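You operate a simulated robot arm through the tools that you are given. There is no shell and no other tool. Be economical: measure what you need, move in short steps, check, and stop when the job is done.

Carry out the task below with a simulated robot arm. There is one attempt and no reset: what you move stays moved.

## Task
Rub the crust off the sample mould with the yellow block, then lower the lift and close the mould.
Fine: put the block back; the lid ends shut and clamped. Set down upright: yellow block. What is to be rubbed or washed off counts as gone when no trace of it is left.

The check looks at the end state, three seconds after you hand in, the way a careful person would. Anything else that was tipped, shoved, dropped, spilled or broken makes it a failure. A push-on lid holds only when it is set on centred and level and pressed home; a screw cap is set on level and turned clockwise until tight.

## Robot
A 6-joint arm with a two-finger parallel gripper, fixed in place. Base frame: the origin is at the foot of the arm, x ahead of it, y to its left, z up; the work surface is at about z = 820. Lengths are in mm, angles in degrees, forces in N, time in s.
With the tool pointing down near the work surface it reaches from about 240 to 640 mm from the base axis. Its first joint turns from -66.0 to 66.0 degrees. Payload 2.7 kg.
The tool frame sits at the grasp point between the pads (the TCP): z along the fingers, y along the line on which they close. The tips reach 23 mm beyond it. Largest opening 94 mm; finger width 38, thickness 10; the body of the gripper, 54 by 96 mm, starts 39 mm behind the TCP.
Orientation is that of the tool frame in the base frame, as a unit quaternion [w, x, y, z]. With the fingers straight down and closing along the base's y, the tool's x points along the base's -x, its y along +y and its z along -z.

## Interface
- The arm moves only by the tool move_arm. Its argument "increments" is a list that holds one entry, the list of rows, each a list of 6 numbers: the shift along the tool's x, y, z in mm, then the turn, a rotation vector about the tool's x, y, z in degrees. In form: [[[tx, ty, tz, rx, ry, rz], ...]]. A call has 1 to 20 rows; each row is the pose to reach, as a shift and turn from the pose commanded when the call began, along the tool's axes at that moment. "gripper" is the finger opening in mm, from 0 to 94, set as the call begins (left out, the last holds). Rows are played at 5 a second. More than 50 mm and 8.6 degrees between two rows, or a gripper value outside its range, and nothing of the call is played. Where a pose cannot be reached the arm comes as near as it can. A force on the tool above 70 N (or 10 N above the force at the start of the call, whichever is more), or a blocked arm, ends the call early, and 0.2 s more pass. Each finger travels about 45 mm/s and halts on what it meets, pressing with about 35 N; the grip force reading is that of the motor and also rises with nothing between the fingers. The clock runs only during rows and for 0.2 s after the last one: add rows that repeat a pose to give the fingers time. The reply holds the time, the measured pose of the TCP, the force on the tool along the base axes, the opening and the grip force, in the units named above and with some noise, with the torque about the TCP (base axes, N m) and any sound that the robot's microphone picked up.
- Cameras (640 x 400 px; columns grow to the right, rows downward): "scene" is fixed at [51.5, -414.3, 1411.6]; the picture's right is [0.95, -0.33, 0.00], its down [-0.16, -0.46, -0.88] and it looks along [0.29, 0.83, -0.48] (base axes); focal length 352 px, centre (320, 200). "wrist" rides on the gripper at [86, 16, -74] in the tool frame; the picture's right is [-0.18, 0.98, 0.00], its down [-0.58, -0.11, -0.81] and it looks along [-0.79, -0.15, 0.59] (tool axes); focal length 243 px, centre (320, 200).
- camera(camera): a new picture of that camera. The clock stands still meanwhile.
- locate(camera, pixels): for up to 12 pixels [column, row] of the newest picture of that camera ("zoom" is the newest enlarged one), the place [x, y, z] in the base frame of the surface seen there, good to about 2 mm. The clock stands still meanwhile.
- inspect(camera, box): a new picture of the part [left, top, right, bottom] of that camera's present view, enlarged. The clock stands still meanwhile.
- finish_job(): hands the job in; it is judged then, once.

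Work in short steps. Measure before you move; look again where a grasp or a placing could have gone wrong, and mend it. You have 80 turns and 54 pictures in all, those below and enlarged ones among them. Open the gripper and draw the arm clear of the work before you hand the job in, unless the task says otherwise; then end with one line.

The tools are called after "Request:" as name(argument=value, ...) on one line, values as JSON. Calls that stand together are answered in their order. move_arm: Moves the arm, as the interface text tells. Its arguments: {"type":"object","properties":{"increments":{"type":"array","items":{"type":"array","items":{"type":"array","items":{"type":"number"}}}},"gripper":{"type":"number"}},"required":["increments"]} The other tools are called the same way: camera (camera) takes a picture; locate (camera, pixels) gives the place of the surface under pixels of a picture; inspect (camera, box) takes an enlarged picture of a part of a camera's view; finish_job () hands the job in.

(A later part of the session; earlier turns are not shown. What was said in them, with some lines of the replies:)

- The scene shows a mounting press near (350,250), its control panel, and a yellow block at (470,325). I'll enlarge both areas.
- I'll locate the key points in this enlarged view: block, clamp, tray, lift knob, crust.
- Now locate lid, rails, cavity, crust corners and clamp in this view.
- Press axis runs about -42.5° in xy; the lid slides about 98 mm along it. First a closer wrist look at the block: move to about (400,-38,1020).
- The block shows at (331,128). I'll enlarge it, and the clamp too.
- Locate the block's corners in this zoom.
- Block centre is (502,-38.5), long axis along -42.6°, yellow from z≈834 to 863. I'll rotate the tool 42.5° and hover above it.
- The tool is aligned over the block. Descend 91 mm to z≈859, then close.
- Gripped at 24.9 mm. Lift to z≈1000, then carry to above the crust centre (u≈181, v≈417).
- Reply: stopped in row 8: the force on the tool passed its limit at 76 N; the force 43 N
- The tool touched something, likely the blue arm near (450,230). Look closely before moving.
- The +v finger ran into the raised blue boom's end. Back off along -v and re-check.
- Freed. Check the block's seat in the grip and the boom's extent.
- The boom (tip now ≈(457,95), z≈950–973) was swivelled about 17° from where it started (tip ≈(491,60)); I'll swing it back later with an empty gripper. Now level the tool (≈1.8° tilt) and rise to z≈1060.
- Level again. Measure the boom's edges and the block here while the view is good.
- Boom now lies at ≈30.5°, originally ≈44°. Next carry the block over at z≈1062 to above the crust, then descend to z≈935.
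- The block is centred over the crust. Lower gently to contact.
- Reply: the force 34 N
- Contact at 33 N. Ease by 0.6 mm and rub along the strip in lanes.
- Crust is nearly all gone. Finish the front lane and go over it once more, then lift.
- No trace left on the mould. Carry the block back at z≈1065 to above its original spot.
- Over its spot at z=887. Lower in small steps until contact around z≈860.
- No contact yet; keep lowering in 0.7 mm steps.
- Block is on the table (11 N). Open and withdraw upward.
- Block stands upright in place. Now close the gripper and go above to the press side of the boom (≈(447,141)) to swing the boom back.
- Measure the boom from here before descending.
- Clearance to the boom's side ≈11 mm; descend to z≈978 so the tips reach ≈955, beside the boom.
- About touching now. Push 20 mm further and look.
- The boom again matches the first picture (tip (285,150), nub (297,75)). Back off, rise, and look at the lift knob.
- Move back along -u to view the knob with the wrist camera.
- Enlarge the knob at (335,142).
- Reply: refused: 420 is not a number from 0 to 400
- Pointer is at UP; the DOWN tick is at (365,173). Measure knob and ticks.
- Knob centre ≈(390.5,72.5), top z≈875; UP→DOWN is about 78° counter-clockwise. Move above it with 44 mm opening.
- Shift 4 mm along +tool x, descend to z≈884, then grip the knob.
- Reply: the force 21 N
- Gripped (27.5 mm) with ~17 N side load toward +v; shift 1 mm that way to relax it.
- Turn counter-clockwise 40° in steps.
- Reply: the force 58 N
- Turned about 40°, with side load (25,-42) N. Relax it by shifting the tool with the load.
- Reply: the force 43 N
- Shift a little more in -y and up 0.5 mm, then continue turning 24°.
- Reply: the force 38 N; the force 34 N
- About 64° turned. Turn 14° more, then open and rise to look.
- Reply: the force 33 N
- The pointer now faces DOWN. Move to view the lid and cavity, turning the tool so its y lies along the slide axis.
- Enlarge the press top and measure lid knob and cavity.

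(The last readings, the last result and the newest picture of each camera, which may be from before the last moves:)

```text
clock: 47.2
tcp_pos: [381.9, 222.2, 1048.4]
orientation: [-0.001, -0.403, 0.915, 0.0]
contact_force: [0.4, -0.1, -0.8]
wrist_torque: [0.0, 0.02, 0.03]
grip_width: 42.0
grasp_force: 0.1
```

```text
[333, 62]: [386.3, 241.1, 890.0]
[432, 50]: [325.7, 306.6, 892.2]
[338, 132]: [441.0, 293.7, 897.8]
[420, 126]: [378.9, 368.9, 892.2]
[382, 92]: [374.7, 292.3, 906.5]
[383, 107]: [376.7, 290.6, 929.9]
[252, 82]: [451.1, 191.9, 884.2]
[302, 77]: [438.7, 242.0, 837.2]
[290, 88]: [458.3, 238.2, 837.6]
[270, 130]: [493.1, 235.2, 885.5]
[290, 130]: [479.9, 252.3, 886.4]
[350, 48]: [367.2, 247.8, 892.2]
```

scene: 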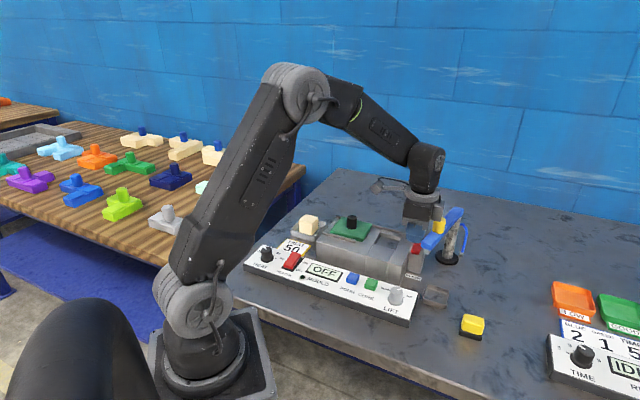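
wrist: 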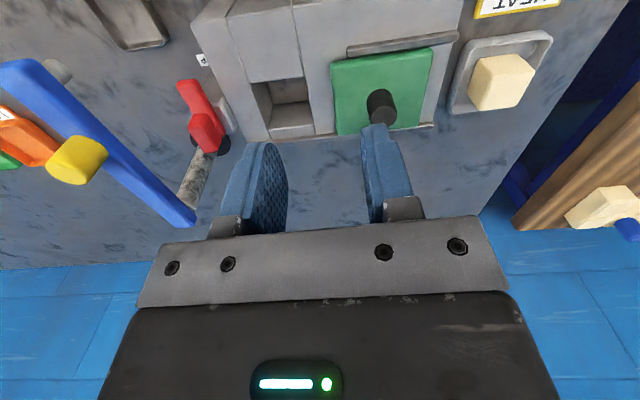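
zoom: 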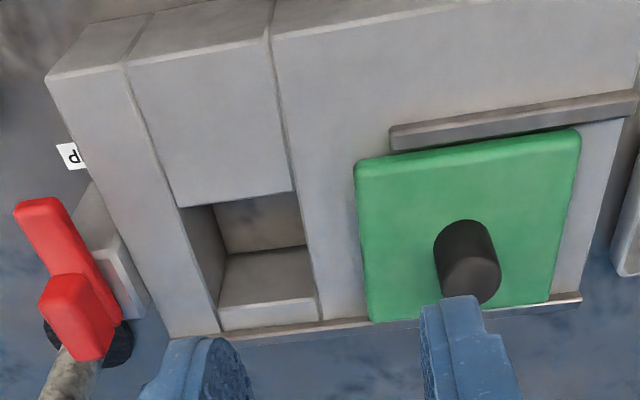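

Cavity floor is now at z≈837 (lift is down). Measure knob top and cavity corners.

Request:
locate(camera="zoom", pixels=[[470, 280], [500, 272], [442, 270], [470, 300], [460, 240], [180, 208], [292, 193], [218, 330], [318, 318], [130, 70], [270, 40], [390, 135]])

Request:
locate(camera="zoom", pixels=[[215, 345], [570, 300], [632, 100], [400, 200], [360, 250], [370, 315], [40, 215], [75, 300], [50, 250], [90, 345], [60, 280], [125, 300]])

```text
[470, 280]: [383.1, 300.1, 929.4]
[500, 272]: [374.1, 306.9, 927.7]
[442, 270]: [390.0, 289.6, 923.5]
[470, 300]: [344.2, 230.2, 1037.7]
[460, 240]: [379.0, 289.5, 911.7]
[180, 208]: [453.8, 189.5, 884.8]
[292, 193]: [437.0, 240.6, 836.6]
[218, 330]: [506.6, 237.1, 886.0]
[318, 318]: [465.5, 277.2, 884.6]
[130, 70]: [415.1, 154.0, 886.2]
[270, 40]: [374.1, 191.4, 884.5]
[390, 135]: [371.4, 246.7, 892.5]
```

```text
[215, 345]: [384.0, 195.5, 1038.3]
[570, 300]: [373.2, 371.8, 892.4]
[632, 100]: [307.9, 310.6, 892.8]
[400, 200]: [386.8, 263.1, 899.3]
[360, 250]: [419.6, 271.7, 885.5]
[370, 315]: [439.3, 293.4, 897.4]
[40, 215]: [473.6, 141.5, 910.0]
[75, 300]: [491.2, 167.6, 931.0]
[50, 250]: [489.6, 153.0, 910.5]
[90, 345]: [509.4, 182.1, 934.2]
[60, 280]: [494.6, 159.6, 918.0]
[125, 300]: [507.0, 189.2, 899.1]
```

The true press axis is -47.4°. Knob centre (383,300); travel needed ≈101 mm to centre over the cavity. Move above the lid knob.

Request:
move_arm(increments=[[[-19, 17, 0, 0, 0, 1.6], [-38, 34, 20, 0, 0, 3.2], [-58.1, 51.8, 45, 0, 0, 4.9], [-58.1, 51.8, 85, 0, 0, 4.9], [-58.1, 51.8, 85, 0, 0, 4.9], [-58.1, 51.8, 85, 0, 0, 4.9]]], gripper=46)

Request:
inspect(camera="scene", box=[300, 180, 440, 290])

```text
clock: 48.6
tcp_pos: [381.5, 300.2, 965.7]
orientation: [-0.001, -0.363, 0.932, 0.0]
contact_force: [0.5, 0.0, 0.3]
wrist_torque: [-0.02, 0.01, 0.01]
grip_width: 46.0
grasp_force: 0.1
```

```text
3.64 times, centred on (370, 235) of scene
```

zoom: 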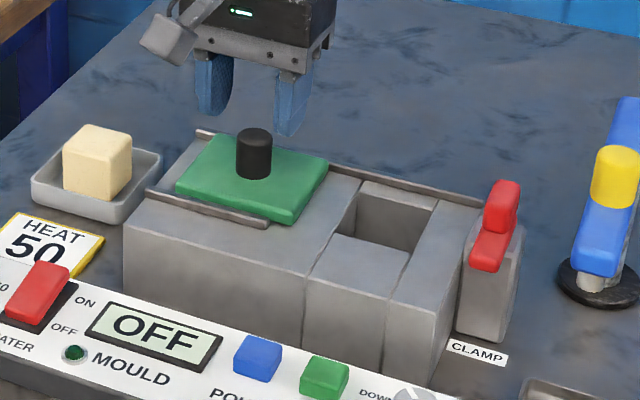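

Fingers straddle the knob. Descend 40 mm and close.

Request:
move_arm(increments=[[[0, 0, 20, 0, 0, 0], [0, 0, 34, 0, 0, 0], [0, 0, 39, 0, 0, 0], [0, 0, 39, 0, 0, 0]]])

Request:
move_arm(increments=[[[0, 0, 0, 0, 0, 0], [0, 0, 0, 0, 0, 0], [0, 0, 0, 0, 0, 0], [0, 0, 0, 0, 0, 0]]], gripper=15)

```text
clock: 49.6
tcp_pos: [380.6, 298.0, 927.4]
orientation: [-0.002, -0.363, 0.932, 0.001]
contact_force: [0.3, 0.1, 0.0]
wrist_torque: [-0.01, -0.01, 0.0]
grip_width: 46.0
grasp_force: 0.0
```

```text
clock: 50.6
tcp_pos: [383.6, 296.5, 928.0]
orientation: [-0.001, -0.363, 0.932, 0.0]
contact_force: [6.8, -6.7, -2.1]
wrist_torque: [-0.4, -0.57, -0.17]
grip_width: 25.4
grasp_force: 44.6
```

Knob held. Slide 60 mm along -tool y, then check.

Request:
move_arm(increments=[[[0, -8, 0, 0, 0, 0], [0, -16, 0, 0, 0, 0], [0, -24, 0, 0, 0, 0], [0, -32, 0, 0, 0, 0], [0, -40, 0, 0, 0, 0], [0, -50, 0, 0, 0, 0], [0, -60, 0, 0, 0, 0], [0, -60, 0, 0, 0, 0]]])

Request:
inspect(camera="scene", box=[300, 180, 440, 290])

```text
clock: 52.4
tcp_pos: [421.4, 255.6, 928.1]
orientation: [0.002, -0.363, 0.932, 0.001]
contact_force: [19.0, 19.7, -24.2]
wrist_torque: [0.13, -0.76, -0.05]
grip_width: 25.5
grasp_force: 45.4
```

```text
3.64 times, centred on (370, 235) of scene
```

zoom: 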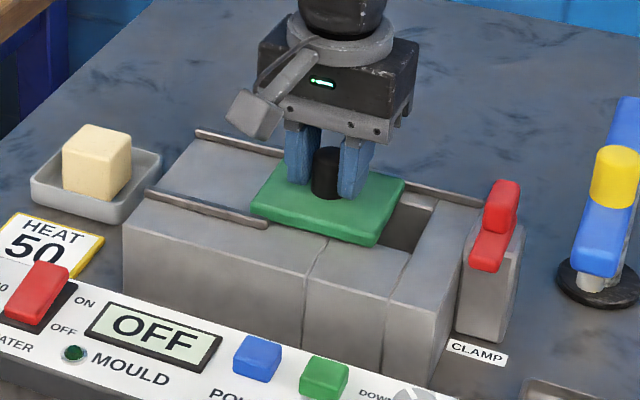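

Sliding well; relieve the sideways load slightly and slide the remaining ~41 mm.

Request:
move_arm(increments=[[[-1, -8, 0.4, 0, 0, 0], [-1.5, -16, 0.4, 0, 0, 0], [-1.5, -24, 0.4, 0, 0, 0], [-1.5, -32, 0.4, 0, 0, 0], [-1.5, -38, 0.4, 0, 0, 0], [-1.5, -41, 0.4, 0, 0, 0], [-1.5, -41, 0.4, 0, 0, 0]]])

Request:
inspect(camera="scene", box=[300, 180, 440, 290])

```text
clock: 54.0
tcp_pos: [452.7, 226.0, 928.7]
orientation: [0.005, -0.363, 0.932, 0.002]
contact_force: [19.4, 20.2, -3.5]
wrist_torque: [0.74, -0.01, -0.01]
grip_width: 25.5
grasp_force: 44.9
```

```text
3.64 times, centred on (370, 235) of scene
```

zoom: 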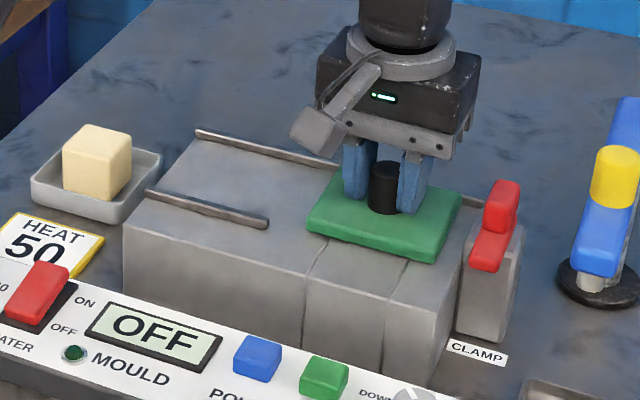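

Lid is centred over the cavity (U≈140). Probe 2 mm further to feel for an end stop.

Request:
move_arm(increments=[[[-0.5, -1, 0, 0, 0, 0], [-0.5, -2, 0, 0, 0, 0], [-0.5, -2, 0, 0, 0, 0]]])

```text
clock: 54.8
tcp_pos: [451.6, 225.0, 928.1]
orientation: [0.002, -0.364, 0.931, 0.002]
contact_force: [1.1, 25.5, 6.4]
wrist_torque: [0.57, -1.09, 0.14]
grip_width: 25.9
grasp_force: 45.4
```

Resistance rose (≈18 N back along the slide): probably the stop. Confirm with 1.5 mm more.

Request:
move_arm(increments=[[[0, -1.5, 0, 0, 0, 0], [0, -1.5, 0, 0, 0, 0]]])

```text
clock: 55.4
tcp_pos: [452.2, 225.0, 928.1]
orientation: [0.0, -0.364, 0.931, 0.001]
contact_force: [-8.1, 29.8, 9.6]
wrist_torque: [0.69, -1.01, -0.06]
grip_width: 25.6
grasp_force: 45.3
```

End stop confirmed. Relax, release, rise and move to view the clamp.

Request:
move_arm(increments=[[[0, 2, 0, 0, 0, 0], [0, 2, 0, 0, 0, 0]]])

Request:
move_arm(increments=[[[0, 0, 0, 0, 0, 0], [0, 0, 0, 0, 0, 0], [0, 0, 0, 0, 0, 0], [0, 0, -45, 0, 0, 0], [0, 0, -90, 0, 0, 0], [0, 0, -135, 0, 0, 0], [36, -18, -135, 0, 0, 0], [72, -36, -135, 0, 0, 0], [72, -36, -135, 0, 0, 0]]], gripper=46)

Request:
camera(camera="wrist")

```text
clock: 56.0
tcp_pos: [452.6, 225.0, 927.6]
orientation: [0.0, -0.364, 0.931, 0.0]
contact_force: [-3.7, 25.1, 9.5]
wrist_torque: [0.49, -0.98, 0.14]
grip_width: 25.5
grasp_force: 45.0
```

```text
clock: 58.0
tcp_pos: [424.9, 144.5, 1060.5]
orientation: [-0.002, -0.363, 0.932, 0.001]
contact_force: [-0.2, 0.2, 0.0]
wrist_torque: [-0.01, 0.03, 0.01]
grip_width: 45.8
grasp_force: 0.0
```

```text
16 pictures are left
```

wrist: 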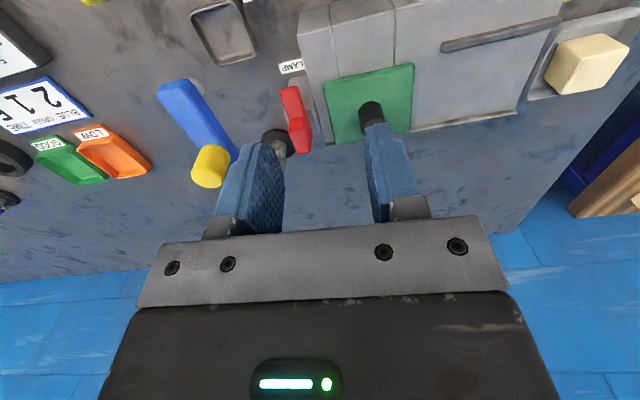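

Request:
inspect(camera="wrist", box=[250, 60, 350, 170])

Request:
inspect(camera="scene", box=[390, 215, 440, 285])

```text
3.64 times, centred on (300, 115) of wrist
```

zoom: 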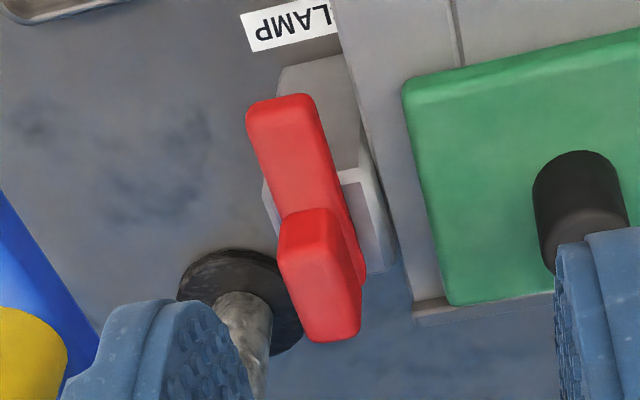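

```text
5.71 times, centred on (415, 250) of scene
```

zoom: 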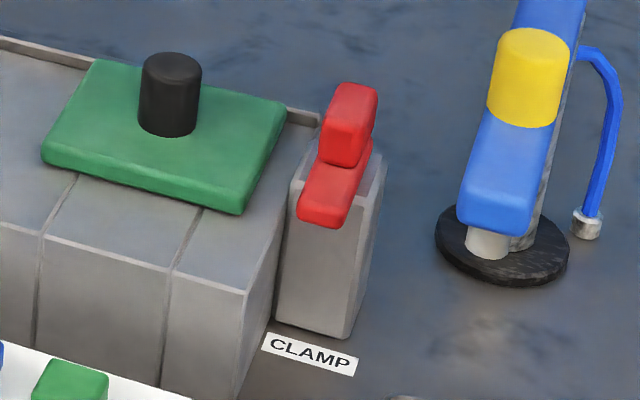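

The clamp is a red bar lying on its post with a raised handle block at its far end; it must swing over the lid. Measure bar and post.

Request:
locate(camera="zoom", pixels=[[322, 210], [300, 205], [345, 205], [348, 115], [352, 90], [330, 165], [360, 165], [372, 165], [292, 185], [382, 170], [358, 195], [235, 205]])

Request:
camera(camera="wrist")

Request:
locate(camera="wrist", pixels=[[284, 90], [296, 88], [290, 100], [300, 115], [290, 120], [301, 122], [294, 130], [304, 146], [298, 150], [309, 148], [313, 128], [288, 138]])

```text
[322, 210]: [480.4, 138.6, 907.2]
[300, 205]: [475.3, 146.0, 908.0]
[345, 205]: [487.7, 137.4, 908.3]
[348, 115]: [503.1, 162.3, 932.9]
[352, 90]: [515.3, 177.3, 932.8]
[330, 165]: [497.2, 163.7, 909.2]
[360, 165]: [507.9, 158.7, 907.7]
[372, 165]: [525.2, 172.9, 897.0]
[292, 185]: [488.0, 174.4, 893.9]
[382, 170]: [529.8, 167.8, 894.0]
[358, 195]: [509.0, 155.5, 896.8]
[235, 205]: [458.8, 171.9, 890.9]
```

```text
13 pictures are left
```

wrist: 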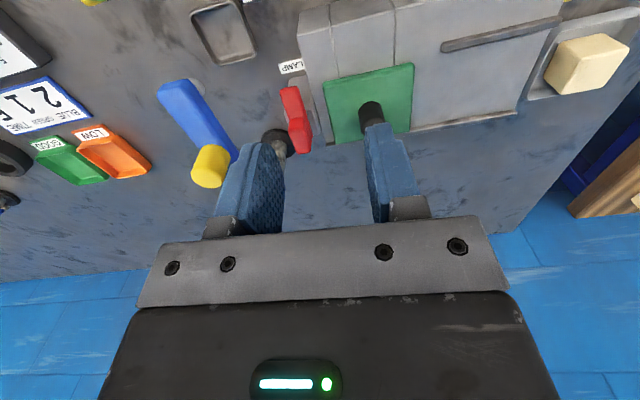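

```text
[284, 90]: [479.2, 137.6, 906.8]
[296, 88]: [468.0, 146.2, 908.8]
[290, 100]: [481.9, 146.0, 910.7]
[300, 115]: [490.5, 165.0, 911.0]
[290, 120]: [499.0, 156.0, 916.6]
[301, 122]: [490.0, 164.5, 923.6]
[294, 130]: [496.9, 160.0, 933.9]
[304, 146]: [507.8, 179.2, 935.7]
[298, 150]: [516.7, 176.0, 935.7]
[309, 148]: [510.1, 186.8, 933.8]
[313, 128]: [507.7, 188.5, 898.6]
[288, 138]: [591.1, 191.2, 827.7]
```

The bar pivots about the raised handle (centre U≈215, V≈487 → pointing at the lid's middle when swung 90° clockwise). Check the boom's clearance first.

Request:
locate(camera="wrist", pixels=[[165, 92], [190, 84], [210, 110], [234, 148], [212, 150], [205, 170], [228, 155], [220, 185], [175, 110]])

```text
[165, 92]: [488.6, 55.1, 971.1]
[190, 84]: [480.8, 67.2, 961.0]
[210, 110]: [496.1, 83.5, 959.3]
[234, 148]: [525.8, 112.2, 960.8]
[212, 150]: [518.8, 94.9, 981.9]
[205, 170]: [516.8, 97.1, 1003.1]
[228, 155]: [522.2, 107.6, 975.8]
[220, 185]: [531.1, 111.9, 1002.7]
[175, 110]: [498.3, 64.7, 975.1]
```

Clearance to boom is ≈10 mm. Move above the handle (503.4,171.8) at z≈985.

Request:
move_arm(increments=[[[-25, -11, 0, 0, 0, 0], [-50, -22, 0, 0, 0, 0], [-76.3, -33, 0, 0, 0, 0], [-76.3, -33, 0, 0, 0, 0], [-76.3, -33, 40, 0, 0, 0], [-76.3, -33, 75, 0, 0, 0], [-76.3, -33, 75, 0, 0, 0]]], gripper=40)

Request:
inspect(camera="scene", box=[360, 170, 490, 290])

```text
clock: 59.6
tcp_pos: [502.6, 175.4, 986.4]
orientation: [-0.001, -0.364, 0.932, 0.001]
contact_force: [0.3, -0.4, -0.5]
wrist_torque: [-0.01, 0.0, -0.01]
grip_width: 39.9
grasp_force: 0.1
```

```text
3.33 times, centred on (425, 230) of scene
```

zoom: 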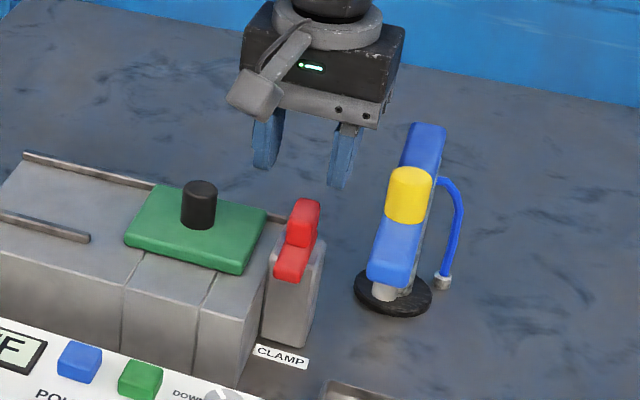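

Nudge slightly, descend to z≈942, then close on the handle.

Request:
move_arm(increments=[[[1, -2, 25, 0, 0, 0], [1, -2, 38, 0, 0, 0], [1, -2, 44, 0, 0, 0], [1, -2, 44, 0, 0, 0]]])

Request:
move_arm(increments=[[[0, 0, 0, 0, 0, 0], [0, 0, 0, 0, 0, 0], [0, 0, 0, 0, 0, 0], [0, 0, 0, 0, 0, 0]]], gripper=6)

```text
clock: 60.6
tcp_pos: [503.1, 173.3, 944.1]
orientation: [-0.001, -0.363, 0.932, -0.001]
contact_force: [-0.5, -0.3, -0.3]
wrist_torque: [-0.02, -0.01, 0.02]
grip_width: 40.0
grasp_force: 0.1
```

```text
clock: 61.6
tcp_pos: [504.2, 169.8, 942.6]
orientation: [0.002, -0.362, 0.932, -0.002]
contact_force: [30.6, -22.0, -12.5]
wrist_torque: [0.25, -0.79, -0.3]
grip_width: 17.9
grasp_force: 45.5
```

Gripped (17.9 mm); relieve the +U load by 2.5 mm.

Request:
move_arm(increments=[[[0, -2.5, 0, 0, 0, 0], [0, -2.5, 0, 0, 0, 0]]])

Request:
move_arm(increments=[[[0, 0, 0, 0, 0, 4], [0, 0, 0, 0, 0, 8], [0, 0, 0, 0, 0, 12], [0, 0, 0, 0, 0, 12]]])

Request:
inspect(camera="scene", box=[380, 190, 470, 280])

```text
clock: 62.2
tcp_pos: [505.8, 169.0, 944.3]
orientation: [-0.001, -0.363, 0.932, 0.0]
contact_force: [19.1, -17.2, -10.5]
wrist_torque: [0.42, -1.15, -0.18]
grip_width: 17.9
grasp_force: 45.6
```

```text
clock: 63.2
tcp_pos: [504.0, 170.2, 943.0]
orientation: [-0.003, -0.264, 0.965, -0.001]
contact_force: [12.4, -20.9, -3.9]
wrist_torque: [0.34, -1.14, -0.2]
grip_width: 17.7
grasp_force: 45.1
```

```text
4.44 times, centred on (425, 235) of scene
```

zoom: 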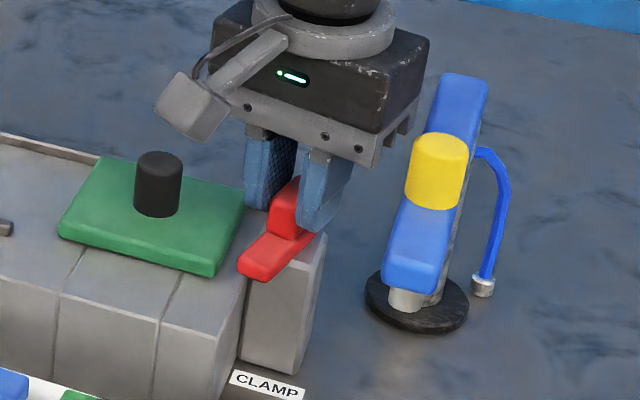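

The bar swings toward the lid with little torque. Continue 40° more.

Request:
move_arm(increments=[[[0, 0, 0, 0, 0, 6], [0, 0, 0, 0, 0, 12], [0, 0, 0, 0, 0, 18], [0, 0, 0, 0, 0, 24], [0, 0, 0, 0, 0, 32], [0, 0, 0, 0, 0, 40], [0, 0, 0, 0, 0, 40]]])

```text
clock: 64.8
tcp_pos: [502.3, 175.4, 942.7]
orientation: [-0.002, 0.082, 0.997, 0.002]
contact_force: [-11.7, 25.0, 7.2]
wrist_torque: [0.25, -0.22, 0.19]
grip_width: 17.9
grasp_force: 44.2
```

Relieve the side load and turn another 30°.

Request:
move_arm(increments=[[[0.7, 1.5, 0, 0, 0, 0], [0.7, 1.5, 0, 0, 0, 7.5], [0.7, 1.5, 0, 0, 0, 15], [0.7, 1.5, 0, 0, 0, 22.5], [0.7, 1.5, 0, 0, 0, 30], [0.7, 1.5, 0, 0, 0, 30]]])

Request:
inspect(camera="scene", box=[380, 190, 470, 280])

```text
clock: 66.2
tcp_pos: [504.6, 178.9, 944.2]
orientation: [0.003, 0.337, 0.941, 0.005]
contact_force: [17.8, 41.8, -1.7]
wrist_torque: [0.51, 0.27, 0.32]
grip_width: 17.6
grasp_force: 44.8
```

```text
4.44 times, centred on (425, 235) of scene
```

zoom: 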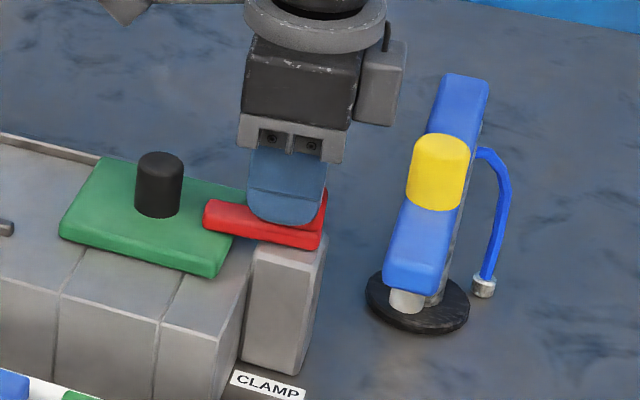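

Bar is over the lid's edge at ~82°. Relieve the side load and turn the last 9°.

Request:
move_arm(increments=[[[0.7, 2, 0, 0, 0, 0], [1, 2.7, 0, 0, 0, 0], [1, 2.7, 0, 0, 0, 4], [1, 2.7, 0, 0, 0, 8.5], [1, 2.7, 0, 0, 0, 8.5]]])

```text
clock: 67.4
tcp_pos: [505.7, 180.9, 944.2]
orientation: [0.003, 0.405, 0.914, 0.004]
contact_force: [18.5, 34.4, -0.3]
wrist_torque: [0.29, 0.0, 0.33]
grip_width: 17.8
grasp_force: 45.4
```

Turned ≈90°. Probe 4° further for a stop.

Request:
move_arm(increments=[[[0, 1, 0, 0, 0, 2], [0, 1, 0, 0, 0, 4], [0, 1, 0, 0, 0, 4]]])

Request:
inspect(camera="scene", box=[380, 190, 470, 280])

```text
clock: 68.2
tcp_pos: [506.6, 181.3, 943.5]
orientation: [0.002, 0.434, 0.901, 0.002]
contact_force: [12.8, 30.6, 3.1]
wrist_torque: [-0.24, -0.42, 2.03]
grip_width: 18.6
grasp_force: 45.1
```

```text
4.44 times, centred on (425, 235) of scene
```

zoom: 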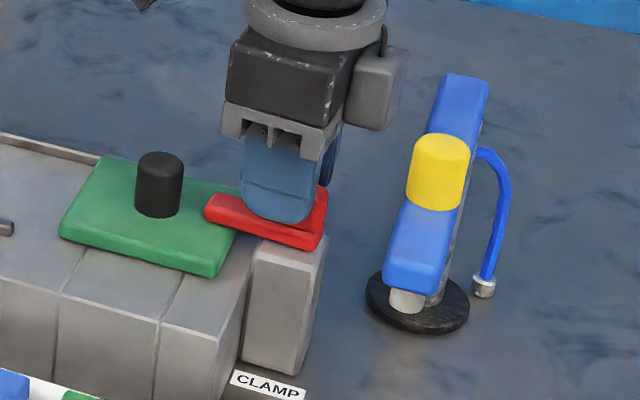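

Torque jumped to 2 N m: stop reached, bar across the lid. Turn back 3° to relax, release and rise.

Request:
move_arm(increments=[[[0, 0, 0, 0, 0, -3.5], [0, 0, 0, 0, 0, -3.5]]])

Request:
move_arm(increments=[[[0, 0, 0, 0, 0, 0], [0, 0, 0, 0, 0, 0], [0, 0, 0, 0, 0, 0], [0, 0, -40, 0, 0, 0], [0, 0, -80, 0, 0, 0], [0, 0, -125, 0, 0, 0], [0, 0, -170, 0, 0, 0], [0, 0, -170, 0, 0, 0]]], gripper=40)

Request:
inspect(camera="scene", box=[300, 180, 500, 350])

```text
clock: 68.8
tcp_pos: [505.9, 180.8, 943.3]
orientation: [0.001, 0.41, 0.912, 0.003]
contact_force: [14.5, 31.6, 3.2]
wrist_torque: [0.2, -0.02, 0.52]
grip_width: 17.8
grasp_force: 44.7
```

```text
clock: 70.6
tcp_pos: [505.1, 177.3, 1112.0]
orientation: [-0.001, 0.411, 0.912, 0.0]
contact_force: [-0.1, -0.4, -0.4]
wrist_torque: [0.03, -0.01, -0.04]
grip_width: 40.0
grasp_force: 0.1
```

```text
2.35 times, centred on (400, 265) of scene
```

zoom: 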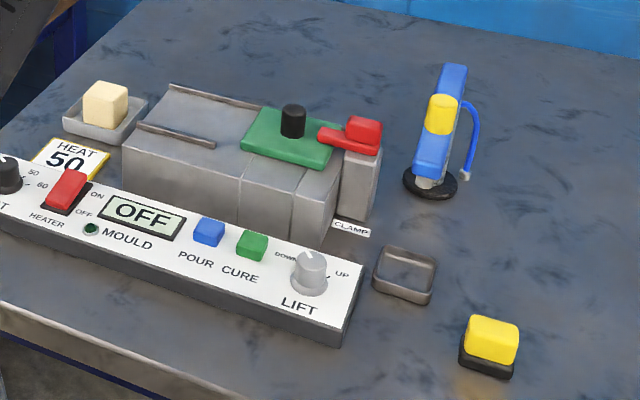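

Lid shut and clamped, block standing. Check the lift knob pointer and the boom once more.

Request:
inspect(camera="scene", box=[370, 270, 430, 320])

Request:
inspect(camera="scene", box=[380, 200, 540, 350])

```text
8.00 times, centred on (400, 295) of scene
```

zoom: 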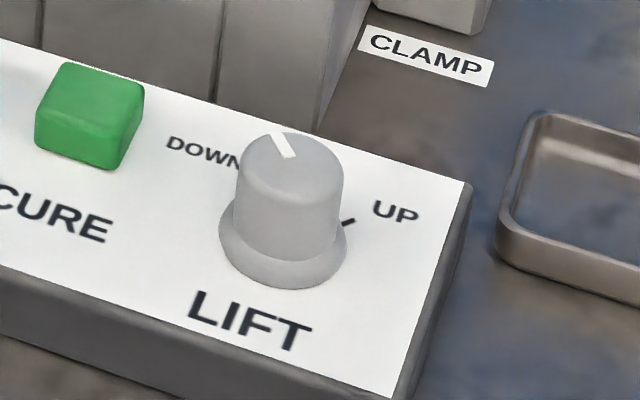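

```text
2.67 times, centred on (460, 275) of scene
```

zoom: 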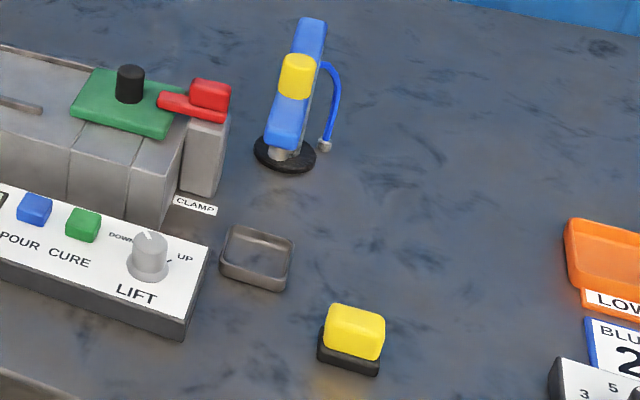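

Everything matches, boom included. I want to verify the pointer sits on the DOWN tick, so view the knob from the earlier wrist pose.

Request:
move_arm(increments=[[[24, -40, 0, 0, 0, 0], [48, -80, 0, 0, 0, 0], [72, -120, 0, 0, 0, -3], [95.8, -163.7, 0, 0, 0, -6], [95.8, -163.7, 45, 0, 0, -6], [95.8, -163.7, 80, 0, 0, -6], [95.8, -163.7, 113, 0, 0, -6], [95.8, -163.7, 113, 0, 0, -6]]])

Request:
inspect(camera="wrist", box=[295, 90, 385, 170])

```text
clock: 72.4
tcp_pos: [317.5, 140.1, 998.4]
orientation: [-0.001, 0.361, 0.932, 0.0]
contact_force: [0.8, 0.9, 0.3]
wrist_torque: [0.03, -0.02, 0.04]
grip_width: 39.9
grasp_force: 0.1
```

```text
5.00 times, centred on (340, 130) of wrist
```

zoom: 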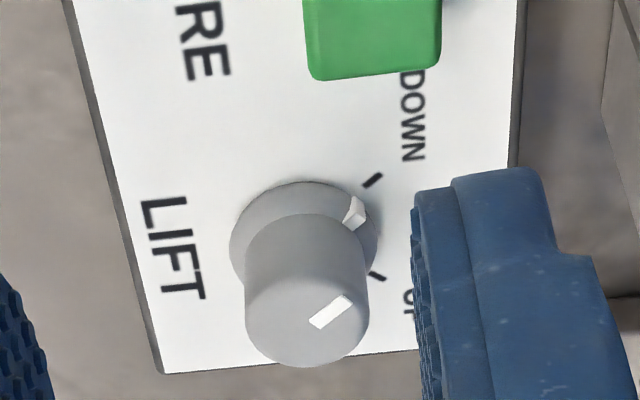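

The pointer is aligned with the DOWN tick. Raise the open gripper clear before handing in.

Request:
move_arm(increments=[[[0, 0, -45, 0, 0, 0], [0, 0, -90, 0, 0, 0], [0, 0, -130, 0, 0, 0], [0, 0, -130, 0, 0, 0]]], gripper=90)

Request:
camera(camera="scene")

```text
clock: 73.4
tcp_pos: [317.7, 140.3, 1130.3]
orientation: [-0.001, 0.361, 0.933, 0.0]
contact_force: [0.5, 0.6, 0.0]
wrist_torque: [0.02, 0.02, 0.01]
grip_width: 90.0
grasp_force: 0.0
```

```text
4 pictures are left
```

scene: 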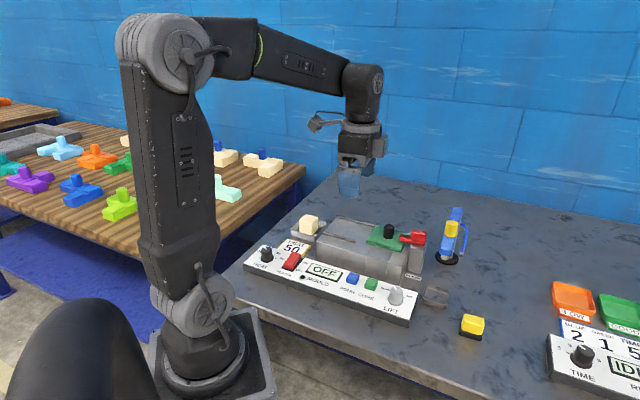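

The final picture shows the lid shut and clamped, the block back and upright, and the arm clear of the work; I hand in.

Request:
finish_job()

```text
The job is handed in.
```

The crust is rubbed off with no trace visible, the lift is down, and the lid is shut and clamped. The yellow block is upright within about 2 mm of where it started. While carrying the block I bumped the blue boom and swivelled it; I pushed it back, and it matches the first picture.
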